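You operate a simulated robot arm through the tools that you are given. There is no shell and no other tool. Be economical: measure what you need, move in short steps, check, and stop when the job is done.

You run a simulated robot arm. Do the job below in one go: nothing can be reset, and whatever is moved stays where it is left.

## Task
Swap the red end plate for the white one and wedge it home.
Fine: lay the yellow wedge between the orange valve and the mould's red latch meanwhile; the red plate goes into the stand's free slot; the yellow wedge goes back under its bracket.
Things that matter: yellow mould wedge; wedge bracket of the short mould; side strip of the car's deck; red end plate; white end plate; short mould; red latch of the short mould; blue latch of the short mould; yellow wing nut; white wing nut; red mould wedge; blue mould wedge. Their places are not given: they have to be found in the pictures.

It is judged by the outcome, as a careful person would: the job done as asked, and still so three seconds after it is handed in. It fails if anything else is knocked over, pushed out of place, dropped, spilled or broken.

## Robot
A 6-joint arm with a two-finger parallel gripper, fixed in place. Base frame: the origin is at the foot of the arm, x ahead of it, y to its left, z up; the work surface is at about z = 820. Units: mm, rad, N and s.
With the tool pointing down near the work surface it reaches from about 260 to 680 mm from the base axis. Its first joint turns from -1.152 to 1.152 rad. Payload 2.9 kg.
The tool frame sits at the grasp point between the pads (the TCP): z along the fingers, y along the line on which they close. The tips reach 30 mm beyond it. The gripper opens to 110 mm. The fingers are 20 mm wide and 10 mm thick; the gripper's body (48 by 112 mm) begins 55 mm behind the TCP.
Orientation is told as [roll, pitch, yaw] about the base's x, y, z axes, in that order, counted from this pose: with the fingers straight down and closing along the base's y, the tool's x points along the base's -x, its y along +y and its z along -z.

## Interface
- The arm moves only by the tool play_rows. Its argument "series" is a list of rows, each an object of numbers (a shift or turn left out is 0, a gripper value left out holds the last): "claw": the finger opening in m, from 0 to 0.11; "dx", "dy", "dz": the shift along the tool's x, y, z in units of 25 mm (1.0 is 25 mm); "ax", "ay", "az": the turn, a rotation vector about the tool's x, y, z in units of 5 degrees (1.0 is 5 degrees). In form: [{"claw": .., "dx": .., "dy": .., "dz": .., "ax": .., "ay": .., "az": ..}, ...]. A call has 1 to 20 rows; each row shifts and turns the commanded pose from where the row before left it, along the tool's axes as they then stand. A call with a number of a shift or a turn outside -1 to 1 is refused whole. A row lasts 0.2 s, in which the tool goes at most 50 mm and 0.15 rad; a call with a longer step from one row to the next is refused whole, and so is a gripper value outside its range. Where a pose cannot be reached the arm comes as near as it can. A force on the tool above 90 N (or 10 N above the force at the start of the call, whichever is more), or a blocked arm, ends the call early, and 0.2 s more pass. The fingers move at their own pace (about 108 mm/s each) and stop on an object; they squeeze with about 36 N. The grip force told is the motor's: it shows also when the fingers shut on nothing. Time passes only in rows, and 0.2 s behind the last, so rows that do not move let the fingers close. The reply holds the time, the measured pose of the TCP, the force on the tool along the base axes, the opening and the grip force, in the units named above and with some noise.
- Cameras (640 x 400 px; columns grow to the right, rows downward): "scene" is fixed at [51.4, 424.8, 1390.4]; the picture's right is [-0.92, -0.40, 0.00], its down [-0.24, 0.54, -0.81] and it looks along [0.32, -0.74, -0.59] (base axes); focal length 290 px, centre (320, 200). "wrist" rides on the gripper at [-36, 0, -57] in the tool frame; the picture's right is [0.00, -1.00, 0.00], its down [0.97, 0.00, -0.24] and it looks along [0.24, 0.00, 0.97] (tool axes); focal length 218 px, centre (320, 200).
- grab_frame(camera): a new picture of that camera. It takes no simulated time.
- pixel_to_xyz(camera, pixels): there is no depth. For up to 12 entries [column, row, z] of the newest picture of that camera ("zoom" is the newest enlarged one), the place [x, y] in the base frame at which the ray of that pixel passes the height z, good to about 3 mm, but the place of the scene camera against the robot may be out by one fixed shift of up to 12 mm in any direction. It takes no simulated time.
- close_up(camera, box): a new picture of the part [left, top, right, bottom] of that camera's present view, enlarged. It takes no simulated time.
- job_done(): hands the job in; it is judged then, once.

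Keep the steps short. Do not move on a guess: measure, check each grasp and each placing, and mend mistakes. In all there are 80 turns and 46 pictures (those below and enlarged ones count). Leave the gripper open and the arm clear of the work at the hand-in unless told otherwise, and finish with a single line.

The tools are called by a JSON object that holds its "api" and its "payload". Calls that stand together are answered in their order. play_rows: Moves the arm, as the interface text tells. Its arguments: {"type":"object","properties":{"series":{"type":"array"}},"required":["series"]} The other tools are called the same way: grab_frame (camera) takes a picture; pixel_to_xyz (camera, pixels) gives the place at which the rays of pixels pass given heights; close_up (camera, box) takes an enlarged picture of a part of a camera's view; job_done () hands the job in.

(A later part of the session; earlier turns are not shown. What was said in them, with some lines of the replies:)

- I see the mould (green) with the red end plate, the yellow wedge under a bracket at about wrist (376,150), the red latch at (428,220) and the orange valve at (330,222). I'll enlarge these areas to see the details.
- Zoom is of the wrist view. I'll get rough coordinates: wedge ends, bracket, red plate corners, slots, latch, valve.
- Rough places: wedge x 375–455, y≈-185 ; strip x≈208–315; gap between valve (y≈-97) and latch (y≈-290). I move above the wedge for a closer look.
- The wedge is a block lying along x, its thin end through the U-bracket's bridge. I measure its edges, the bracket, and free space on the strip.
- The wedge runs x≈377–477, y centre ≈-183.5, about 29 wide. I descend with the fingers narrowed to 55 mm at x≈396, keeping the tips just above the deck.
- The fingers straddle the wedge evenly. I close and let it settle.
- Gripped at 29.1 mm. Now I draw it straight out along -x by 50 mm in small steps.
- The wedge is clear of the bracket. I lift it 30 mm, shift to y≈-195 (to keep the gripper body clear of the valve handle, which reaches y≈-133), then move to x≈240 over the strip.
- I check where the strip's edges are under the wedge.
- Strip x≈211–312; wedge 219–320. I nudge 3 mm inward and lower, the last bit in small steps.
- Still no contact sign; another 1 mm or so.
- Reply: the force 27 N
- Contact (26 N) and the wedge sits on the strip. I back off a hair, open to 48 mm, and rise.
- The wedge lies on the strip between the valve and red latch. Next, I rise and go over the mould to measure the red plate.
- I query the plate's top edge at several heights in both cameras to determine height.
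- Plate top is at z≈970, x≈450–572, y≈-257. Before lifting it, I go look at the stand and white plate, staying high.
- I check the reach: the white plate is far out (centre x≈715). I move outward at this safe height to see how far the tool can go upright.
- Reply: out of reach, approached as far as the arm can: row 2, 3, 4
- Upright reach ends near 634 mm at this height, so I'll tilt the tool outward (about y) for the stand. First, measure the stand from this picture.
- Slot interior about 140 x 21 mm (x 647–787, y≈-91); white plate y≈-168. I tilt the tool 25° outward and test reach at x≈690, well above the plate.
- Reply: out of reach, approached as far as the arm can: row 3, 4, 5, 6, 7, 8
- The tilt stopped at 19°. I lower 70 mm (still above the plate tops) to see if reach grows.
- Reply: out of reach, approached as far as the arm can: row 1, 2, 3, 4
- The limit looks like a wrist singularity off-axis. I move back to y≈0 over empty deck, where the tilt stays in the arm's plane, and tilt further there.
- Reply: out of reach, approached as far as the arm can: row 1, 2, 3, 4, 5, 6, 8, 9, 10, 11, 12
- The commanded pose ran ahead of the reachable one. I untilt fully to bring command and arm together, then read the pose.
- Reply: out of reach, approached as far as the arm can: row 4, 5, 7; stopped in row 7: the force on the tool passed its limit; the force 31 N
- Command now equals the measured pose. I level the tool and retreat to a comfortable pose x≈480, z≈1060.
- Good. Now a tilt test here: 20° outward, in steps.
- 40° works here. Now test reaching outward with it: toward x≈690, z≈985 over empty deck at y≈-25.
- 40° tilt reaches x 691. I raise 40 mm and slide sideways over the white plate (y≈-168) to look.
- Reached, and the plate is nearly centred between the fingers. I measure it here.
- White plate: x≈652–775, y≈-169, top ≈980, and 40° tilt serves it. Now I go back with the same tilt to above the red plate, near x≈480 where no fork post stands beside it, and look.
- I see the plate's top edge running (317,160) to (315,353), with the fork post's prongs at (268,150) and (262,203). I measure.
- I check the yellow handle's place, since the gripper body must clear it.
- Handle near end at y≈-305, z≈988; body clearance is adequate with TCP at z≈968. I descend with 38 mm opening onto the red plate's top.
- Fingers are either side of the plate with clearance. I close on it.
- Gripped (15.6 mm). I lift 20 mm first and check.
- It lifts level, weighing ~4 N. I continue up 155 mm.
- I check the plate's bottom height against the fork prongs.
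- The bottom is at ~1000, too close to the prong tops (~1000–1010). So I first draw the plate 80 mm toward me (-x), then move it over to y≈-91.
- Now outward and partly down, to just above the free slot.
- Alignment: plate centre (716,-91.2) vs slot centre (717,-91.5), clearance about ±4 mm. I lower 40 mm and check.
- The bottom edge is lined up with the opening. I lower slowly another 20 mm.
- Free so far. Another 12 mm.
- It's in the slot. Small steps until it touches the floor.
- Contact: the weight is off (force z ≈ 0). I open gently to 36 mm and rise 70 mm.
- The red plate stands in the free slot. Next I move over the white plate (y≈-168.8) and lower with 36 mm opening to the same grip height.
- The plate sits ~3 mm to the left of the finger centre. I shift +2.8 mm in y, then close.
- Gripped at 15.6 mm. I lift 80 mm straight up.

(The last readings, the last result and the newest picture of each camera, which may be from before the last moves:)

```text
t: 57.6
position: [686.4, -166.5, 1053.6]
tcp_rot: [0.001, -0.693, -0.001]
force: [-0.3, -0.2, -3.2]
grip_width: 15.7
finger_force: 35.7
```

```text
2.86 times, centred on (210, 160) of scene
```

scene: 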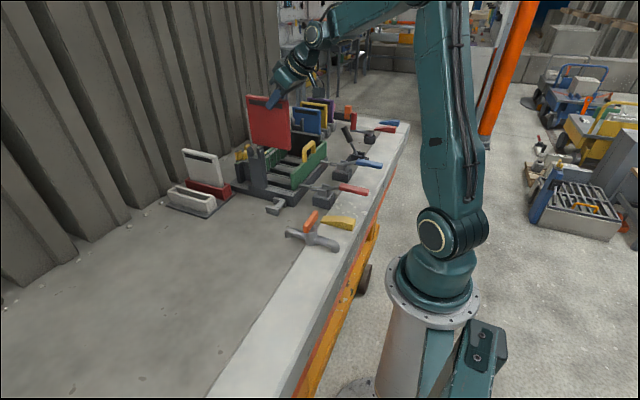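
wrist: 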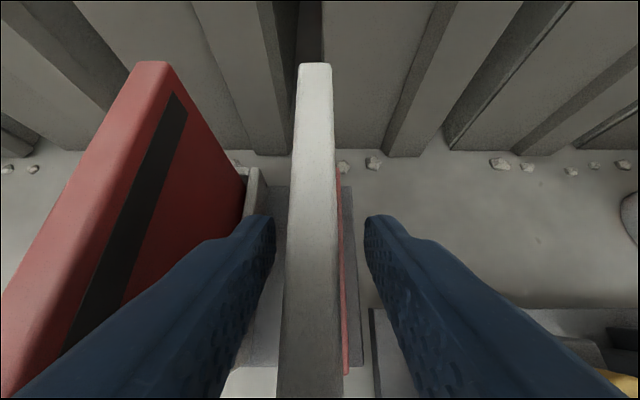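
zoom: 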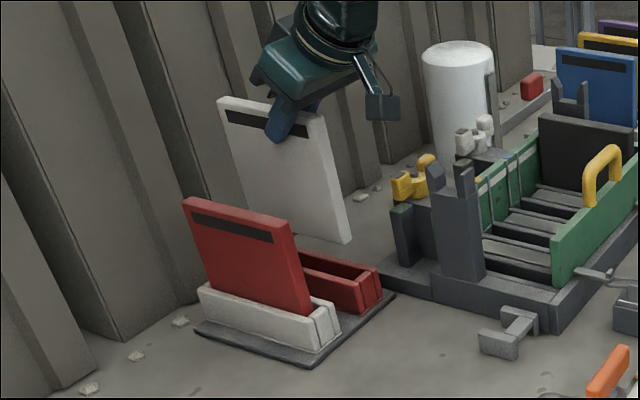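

White is free and the red stands well. I carry it back the mirrored way: -x with rise to z 1140, then to y≈-256.7.

{"api": "play_rows", "payload": {"series": [{"dx": 0.5935, "dz": -0.911}, {"dx": 0.5935, "dz": -0.911}, {"dx": 0.5935, "dz": -0.911}, {"dx": 0.5935, "dz": -0.911}, {"dx": 0.5935, "dz": -0.911}, {"dx": 0.5935, "dz": -0.911}, {"dx": 0.5935, "dz": -0.911}, {"dx": 0.5935, "dz": -0.911}, {"dx": 0.5935, "dz": -0.911}, {"dx": 0.5935, "dz": -0.911}, {"dx": 0.5935, "dz": -0.911}, {"dy": -0.9}, {"dy": -0.9}, {"dy": -0.9}, {"dy": -0.9}, {}]}}

```text
t: 61.0
position: [402.0, -256.5, 1141.6]
tcp_rot: [0.002, -0.692, 0.002]
force: [0.0, 0.5, -3.5]
grip_width: 15.4
finger_force: 35.6
```

{"api": "play_rows", "payload": {"series": [{"dx": -0.797, "dz": 0.669}, {"dx": -0.797, "dz": 0.669}, {"dx": -0.797, "dz": 0.669}, {"dx": 0.386, "dz": 0.46}, {"dx": 0.386, "dz": 0.46}, {}, {}]}}

{"api": "close_up", "payload": {"camera": "scene", "box": [220, 80, 330, 210]}}

{"api": "grab_frame", "payload": {"camera": "wrist"}}

```text
t: 62.6
position: [479.6, -257.3, 1111.8]
tcp_rot: [0.001, -0.694, 0.001]
force: [0.3, 0.4, -3.9]
grip_width: 15.7
finger_force: 36.2
```

```text
3.08 times, centred on (275, 145) of scene
```

zoom: 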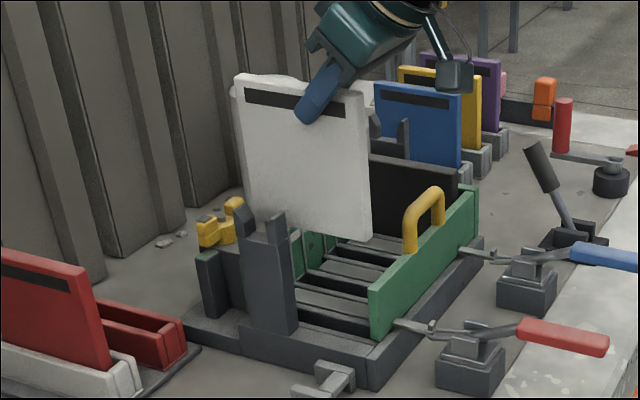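

```text
8 pictures are left
```

wrist: 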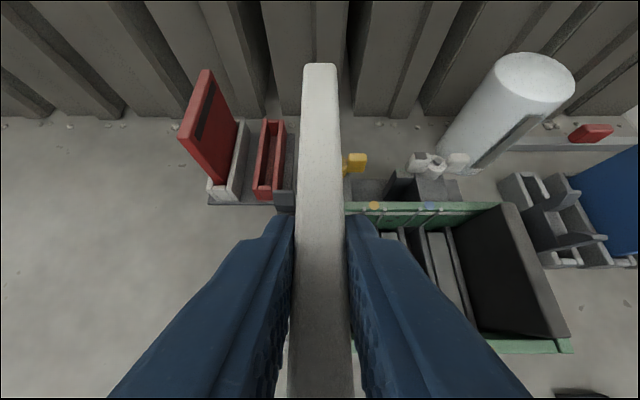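

Aligned like the red was. I lower 30 mm into the mould mouth and read the force.

{"api": "play_rows", "payload": {"series": [{"dx": 0.129, "dz": 0.153}, {"dx": 0.129, "dz": 0.153}, {"dx": 0.129, "dz": 0.153}, {"dx": 0.129, "dz": 0.153}, {"dx": 0.129, "dz": 0.153}, {"dx": 0.129, "dz": 0.153}, {}]}}

{"api": "close_up", "payload": {"camera": "scene", "box": [230, 100, 320, 200]}}

```text
t: 64.2
position: [478.5, -255.8, 1081.8]
tcp_rot: [0.0, -0.695, 0.0]
force: [-0.5, 0.6, -4.0]
grip_width: 15.9
finger_force: 36.1
```

```text
4.00 times, centred on (275, 150) of scene
```

zoom: 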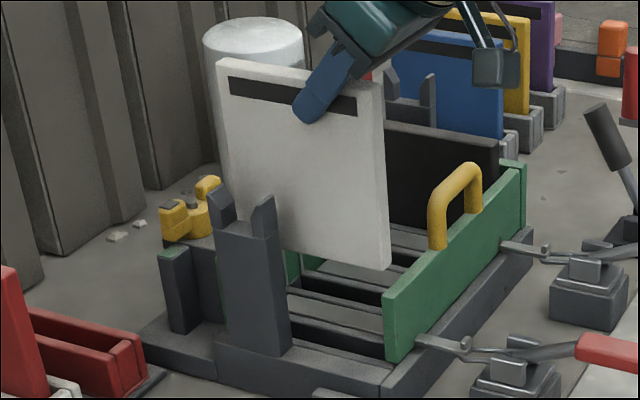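

No contact. Continue 40 mm down.

{"api": "play_rows", "payload": {"series": [{"dx": 0.129, "dz": 0.153}, {"dx": 0.129, "dz": 0.153}, {"dx": 0.129, "dz": 0.153}, {"dx": 0.129, "dz": 0.153}, {"dx": 0.129, "dz": 0.153}, {"dx": 0.129, "dz": 0.153}, {"dx": 0.129, "dz": 0.153}, {"dx": 0.129, "dz": 0.153}, {}]}}

```text
t: 66.2
position: [478.9, -256.9, 1041.7]
tcp_rot: [0.0, -0.693, 0.002]
force: [-0.3, 0.9, -4.6]
grip_width: 15.8
finger_force: 35.8
```

Free. 45 mm more.

{"api": "play_rows", "payload": {"series": [{"dx": 0.129, "dz": 0.153}, {"dx": 0.129, "dz": 0.153}, {"dx": 0.129, "dz": 0.153}, {"dx": 0.129, "dz": 0.153}, {"dx": 0.129, "dz": 0.153}, {"dx": 0.129, "dz": 0.153}, {"dx": 0.129, "dz": 0.153}, {"dx": 0.129, "dz": 0.153}, {"dx": 0.129, "dz": 0.153}, {}]}}

```text
t: 68.4
position: [477.7, -257.5, 996.8]
tcp_rot: [-0.002, -0.692, 0.002]
force: [0.8, -0.7, -2.8]
grip_width: 15.9
finger_force: 35.5
```

Free still. 24 mm more in 4 mm steps.

{"api": "play_rows", "payload": {"series": [{"dx": 0.103, "dz": 0.123}, {"dx": 0.103, "dz": 0.123}, {"dx": 0.103, "dz": 0.123}, {"dx": 0.103, "dz": 0.123}, {"dx": 0.103, "dz": 0.123}, {"dx": 0.103, "dz": 0.123}, {}]}}

```text
t: 70.0
position: [478.7, -257.6, 972.5]
tcp_rot: [-0.003, -0.693, 0.003]
force: [3.9, -0.9, -2.8]
grip_width: 15.9
finger_force: 35.8
```

{"api": "play_rows", "payload": {"series": [{"dx": 0.051, "dz": 0.061}, {"dx": 0.051, "dz": 0.061}, {}]}}

```text
t: 70.8
position: [478.4, -257.2, 969.0]
tcp_rot: [-0.001, -0.694, 0.002]
force: [6.9, 0.2, -0.4]
grip_width: 15.5
finger_force: 35.8
```

A slight +x push from the near wall (7 N). I relieve it by moving +2 mm in x, then read.

{"api": "play_rows", "payload": {"series": [{"dx": -0.061, "dz": 0.0514}, {}]}}

```text
t: 71.4
position: [478.6, -256.7, 967.5]
tcp_rot: [0.0, -0.688, -0.001]
force: [0.6, -0.5, -3.9]
grip_width: 16.0
finger_force: 35.5
```

{"api": "play_rows", "payload": {"series": [{"dx": 0.051, "dz": 0.061}, {"dx": 0.026, "dz": 0.031}, {}]}}

```text
t: 72.2
position: [479.7, -256.5, 965.5]
tcp_rot: [0.002, -0.692, 0.0]
force: [-0.4, 0.3, -3.4]
grip_width: 15.7
finger_force: 36.2
```

{"api": "play_rows", "payload": {"series": [{"dx": 0.039, "dz": 0.046}, {"dx": 0.026, "dz": 0.031}, {}]}}

```text
t: 73.0
position: [479.9, -256.6, 964.2]
tcp_rot: [-0.003, -0.697, 0.004]
force: [-3.8, 2.2, 16.0]
grip_width: 15.9
finger_force: 35.5
```

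Seated at TCP z≈964 as predicted (16 N up). I open to 36 mm and rise 110 mm, then take a look.

{"api": "play_rows", "payload": {"series": [{"dx": -0.013, "dz": -0.015}, {"claw": 0.036}, {}, {"dx": -0.5145, "dz": -0.613}, {"dx": -0.5145, "dz": -0.613}, {"dx": -0.5145, "dz": -0.613}, {"dx": -0.5145, "dz": -0.613}, {"dx": -0.5145, "dz": -0.613}, {"dx": -0.5145, "dz": -0.613}, {}]}}

{"api": "close_up", "payload": {"camera": "scene", "box": [150, 100, 340, 240]}}

```text
t: 75.2
position: [479.6, -255.4, 1083.6]
tcp_rot: [0.0, -0.694, -0.001]
force: [-0.2, -0.3, -0.4]
grip_width: 36.0
finger_force: 0.0
```

```text
2.86 times, centred on (245, 170) of scene
```

zoom: 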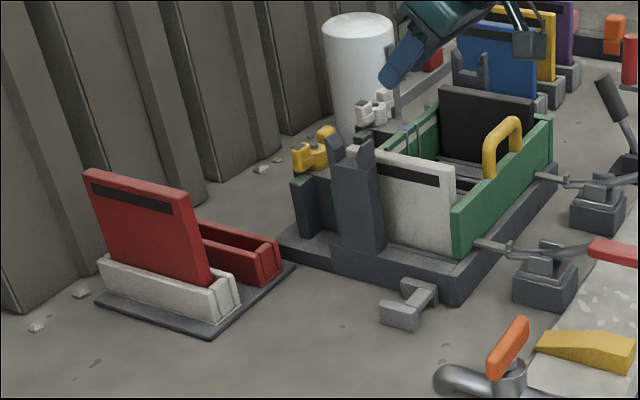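

White plate seated as the red one was. Now the wedge: I straighten the tool and go back above the wedge at x≈237, y≈-195.

{"api": "play_rows", "payload": {"series": [{"ay": 1, "claw": 0.05}, {"ay": 1}, {"ay": 1}, {"ay": 1}, {"ay": 1}, {"ay": 1}, {"ay": 1}, {"ay": 1}, {"dx": 0.97, "dy": 0.241}, {"dx": 0.97, "dy": 0.241}, {"dx": 0.97, "dy": 0.241}, {"dx": 0.97, "dy": 0.241}, {"dx": 0.97, "dy": 0.241}, {"dx": 0.97, "dy": 0.241}, {"dx": 0.97, "dy": 0.241}, {"dx": 0.97, "dy": 0.241}, {"dx": 0.97, "dy": 0.241}, {"dx": 0.97, "dy": 0.241}, {}]}}

```text
t: 79.2
position: [238.4, -197.4, 1085.2]
tcp_rot: [0.0, 0.007, 0.001]
force: [0.3, -0.3, -0.7]
grip_width: 50.2
finger_force: 0.0
```

I correct the small offset and descend to z≈860.

{"api": "play_rows", "payload": {"series": [{"dy": 0.08, "ay": -0.08, "dz": 1}, {"dz": 1}, {"dz": 1}, {"dz": 1}, {"dz": 1}, {"dz": 1}, {"dz": 1}, {"dz": 1}, {"dz": 1}, {}]}}

{"api": "grab_frame", "payload": {"camera": "wrist"}}

```text
t: 81.4
position: [237.9, -193.5, 859.2]
tcp_rot: [0.001, -0.002, 0.001]
force: [0.6, -0.7, -0.4]
grip_width: 50.0
finger_force: 0.0
```

```text
5 pictures are left
```

wrist: 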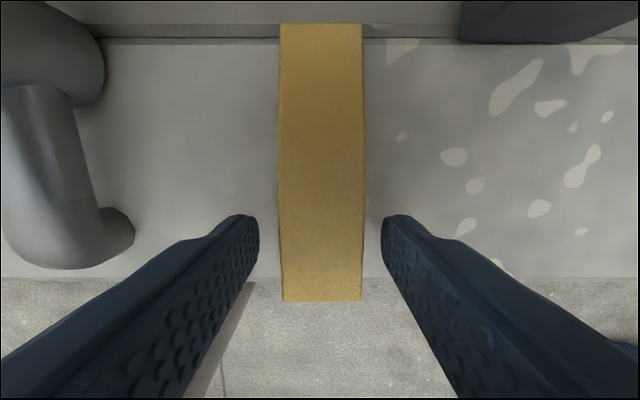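

Centred on the wedge. I lower 2.5 mm and close.

{"api": "play_rows", "payload": {"series": [{"dz": 0.1}, {"claw": 0.02}, {}, {}]}}

```text
t: 82.4
position: [238.6, -193.8, 856.9]
tcp_rot: [-0.001, 0.0, 0.002]
force: [0.1, -0.7, 1.3]
grip_width: 29.1
finger_force: 36.1
```

Gripped at 29.1. I lift 30 mm, return to x≈346, y≈-184, and lower to the same height.

{"api": "play_rows", "payload": {"series": [{"dz": -0.8}, {"dz": -0.4}, {"dx": -0.86}, {"dx": -0.86}, {"dx": -0.86}, {"dx": -0.86}, {"dx": -0.86, "dy": 0.39}, {}, {"dz": 0.6}, {"dz": 0.4}, {"dz": 0.12}, {}]}}

{"api": "grab_frame", "payload": {"camera": "wrist"}}

```text
t: 85.0
position: [346.2, -184.9, 859.4]
tcp_rot: [0.001, -0.001, 0.0]
force: [-0.8, 0.6, 0.2]
grip_width: 29.0
finger_force: 36.0
```

```text
4 pictures are left
```

wrist: 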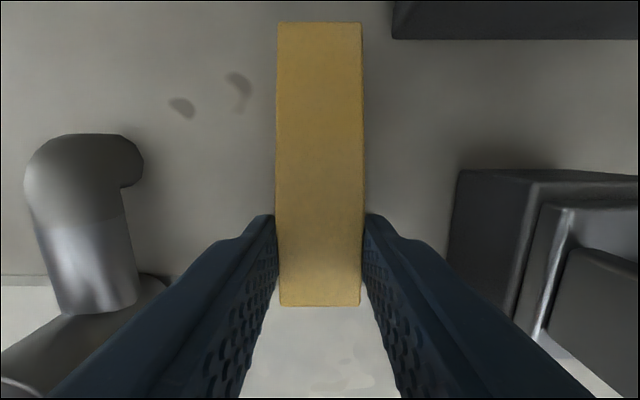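

Nearly same as on the way out; I shift +1.2 mm in y, lower 2 mm, and read contact.

{"api": "play_rows", "payload": {"series": [{"dy": 0.05, "dz": 0.08}, {}]}}

```text
t: 85.6
position: [346.8, -183.9, 858.2]
tcp_rot: [0.001, -0.001, -0.003]
force: [1.0, -0.2, -0.7]
grip_width: 28.8
finger_force: 35.7
```

{"api": "play_rows", "payload": {"series": [{"dz": 0.04}, {"dx": -0.4}, {"dx": -0.4}, {"dx": -0.4}, {}]}}

{"api": "grab_frame", "payload": {"camera": "wrist"}}

```text
t: 86.8
position: [374.7, -183.6, 857.1]
tcp_rot: [0.0, -0.002, 0.002]
force: [0.0, 0.6, -0.5]
grip_width: 28.7
finger_force: 36.2
```

```text
3 pictures are left
```

wrist: 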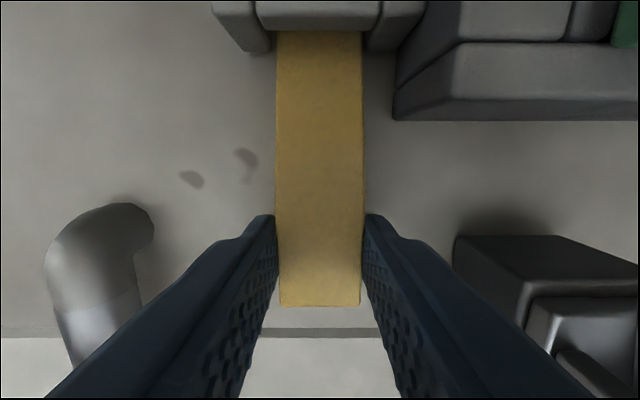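

The wedge has entered the bracket centred. I push 20 mm further in small steps.

{"api": "play_rows", "payload": {"series": [{"dx": -0.25}, {"dx": -0.25}, {"dx": -0.2}, {"dx": -0.1}, {}]}}

```text
t: 88.0
position: [396.9, -183.7, 856.1]
tcp_rot: [-0.001, -0.002, -0.001]
force: [-0.3, -0.1, 0.8]
grip_width: 28.7
finger_force: 36.3
```

Back at the original depth with no resistance. One more 1.5 mm nudge to feel for snugness.

{"api": "play_rows", "payload": {"series": [{"dx": -0.06}, {}]}}

{"api": "close_up", "payload": {"camera": "wrist", "box": [200, 0, 440, 320]}}

```text
t: 88.6
position: [398.4, -183.5, 856.4]
tcp_rot: [0.0, -0.001, 0.001]
force: [-1.9, -0.8, 5.0]
grip_width: 29.1
finger_force: 35.7
```

```text
1.25 times, centred on (320, 160) of wrist
```

zoom: 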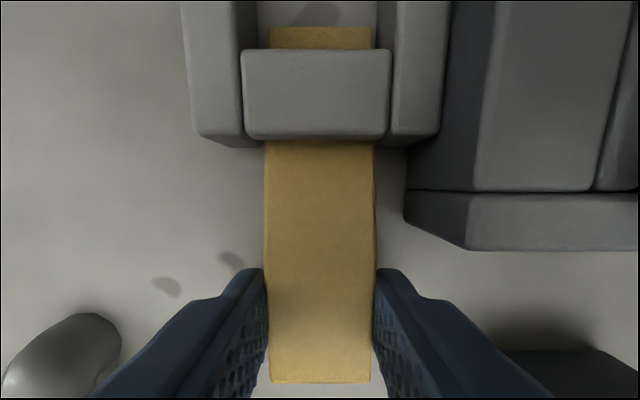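

The wedge is in contact now and protrudes slightly beyond the bridge as before — home. I open to 46 mm and rise.

{"api": "play_rows", "payload": {"series": [{"claw": 0.046}, {}, {"dz": -0.5}, {"dz": -1}, {"dz": -1}, {"dz": -1}, {"dz": -1}, {"dz": -1}, {"dz": -1}, {"dx": 0.6, "dy": 1, "dz": -1}, {"dx": 0.6, "dy": 1, "dz": -1}, {"dy": 1}, {"dy": 1, "claw": 0.1}, {}]}}

{"api": "close_up", "payload": {"camera": "scene", "box": [150, 100, 360, 260]}}

```text
t: 91.6
position: [367.4, -84.2, 1067.4]
tcp_rot: [0.0, -0.002, 0.0]
force: [0.3, 0.5, -0.8]
grip_width: 100.0
finger_force: 0.0
```

```text
2.50 times, centred on (255, 180) of scene
```

zoom: 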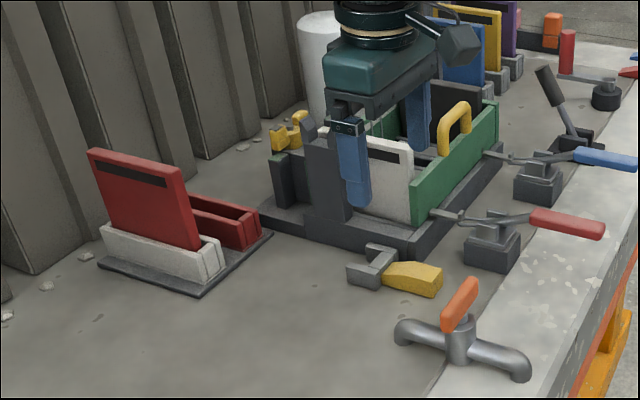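

Everything is in place: the white plate is in the mould, the red plate is in the stand, the wedge is under its bracket, and the arm is clear with the gripper open. I'm handing it in.

{"api": "job_done", "payload": {}}

```text
The job is handed in.
```

The white end plate is seated in the mould, the red one stands in the stand's free slot, and the yellow wedge is pushed home under its bracket.
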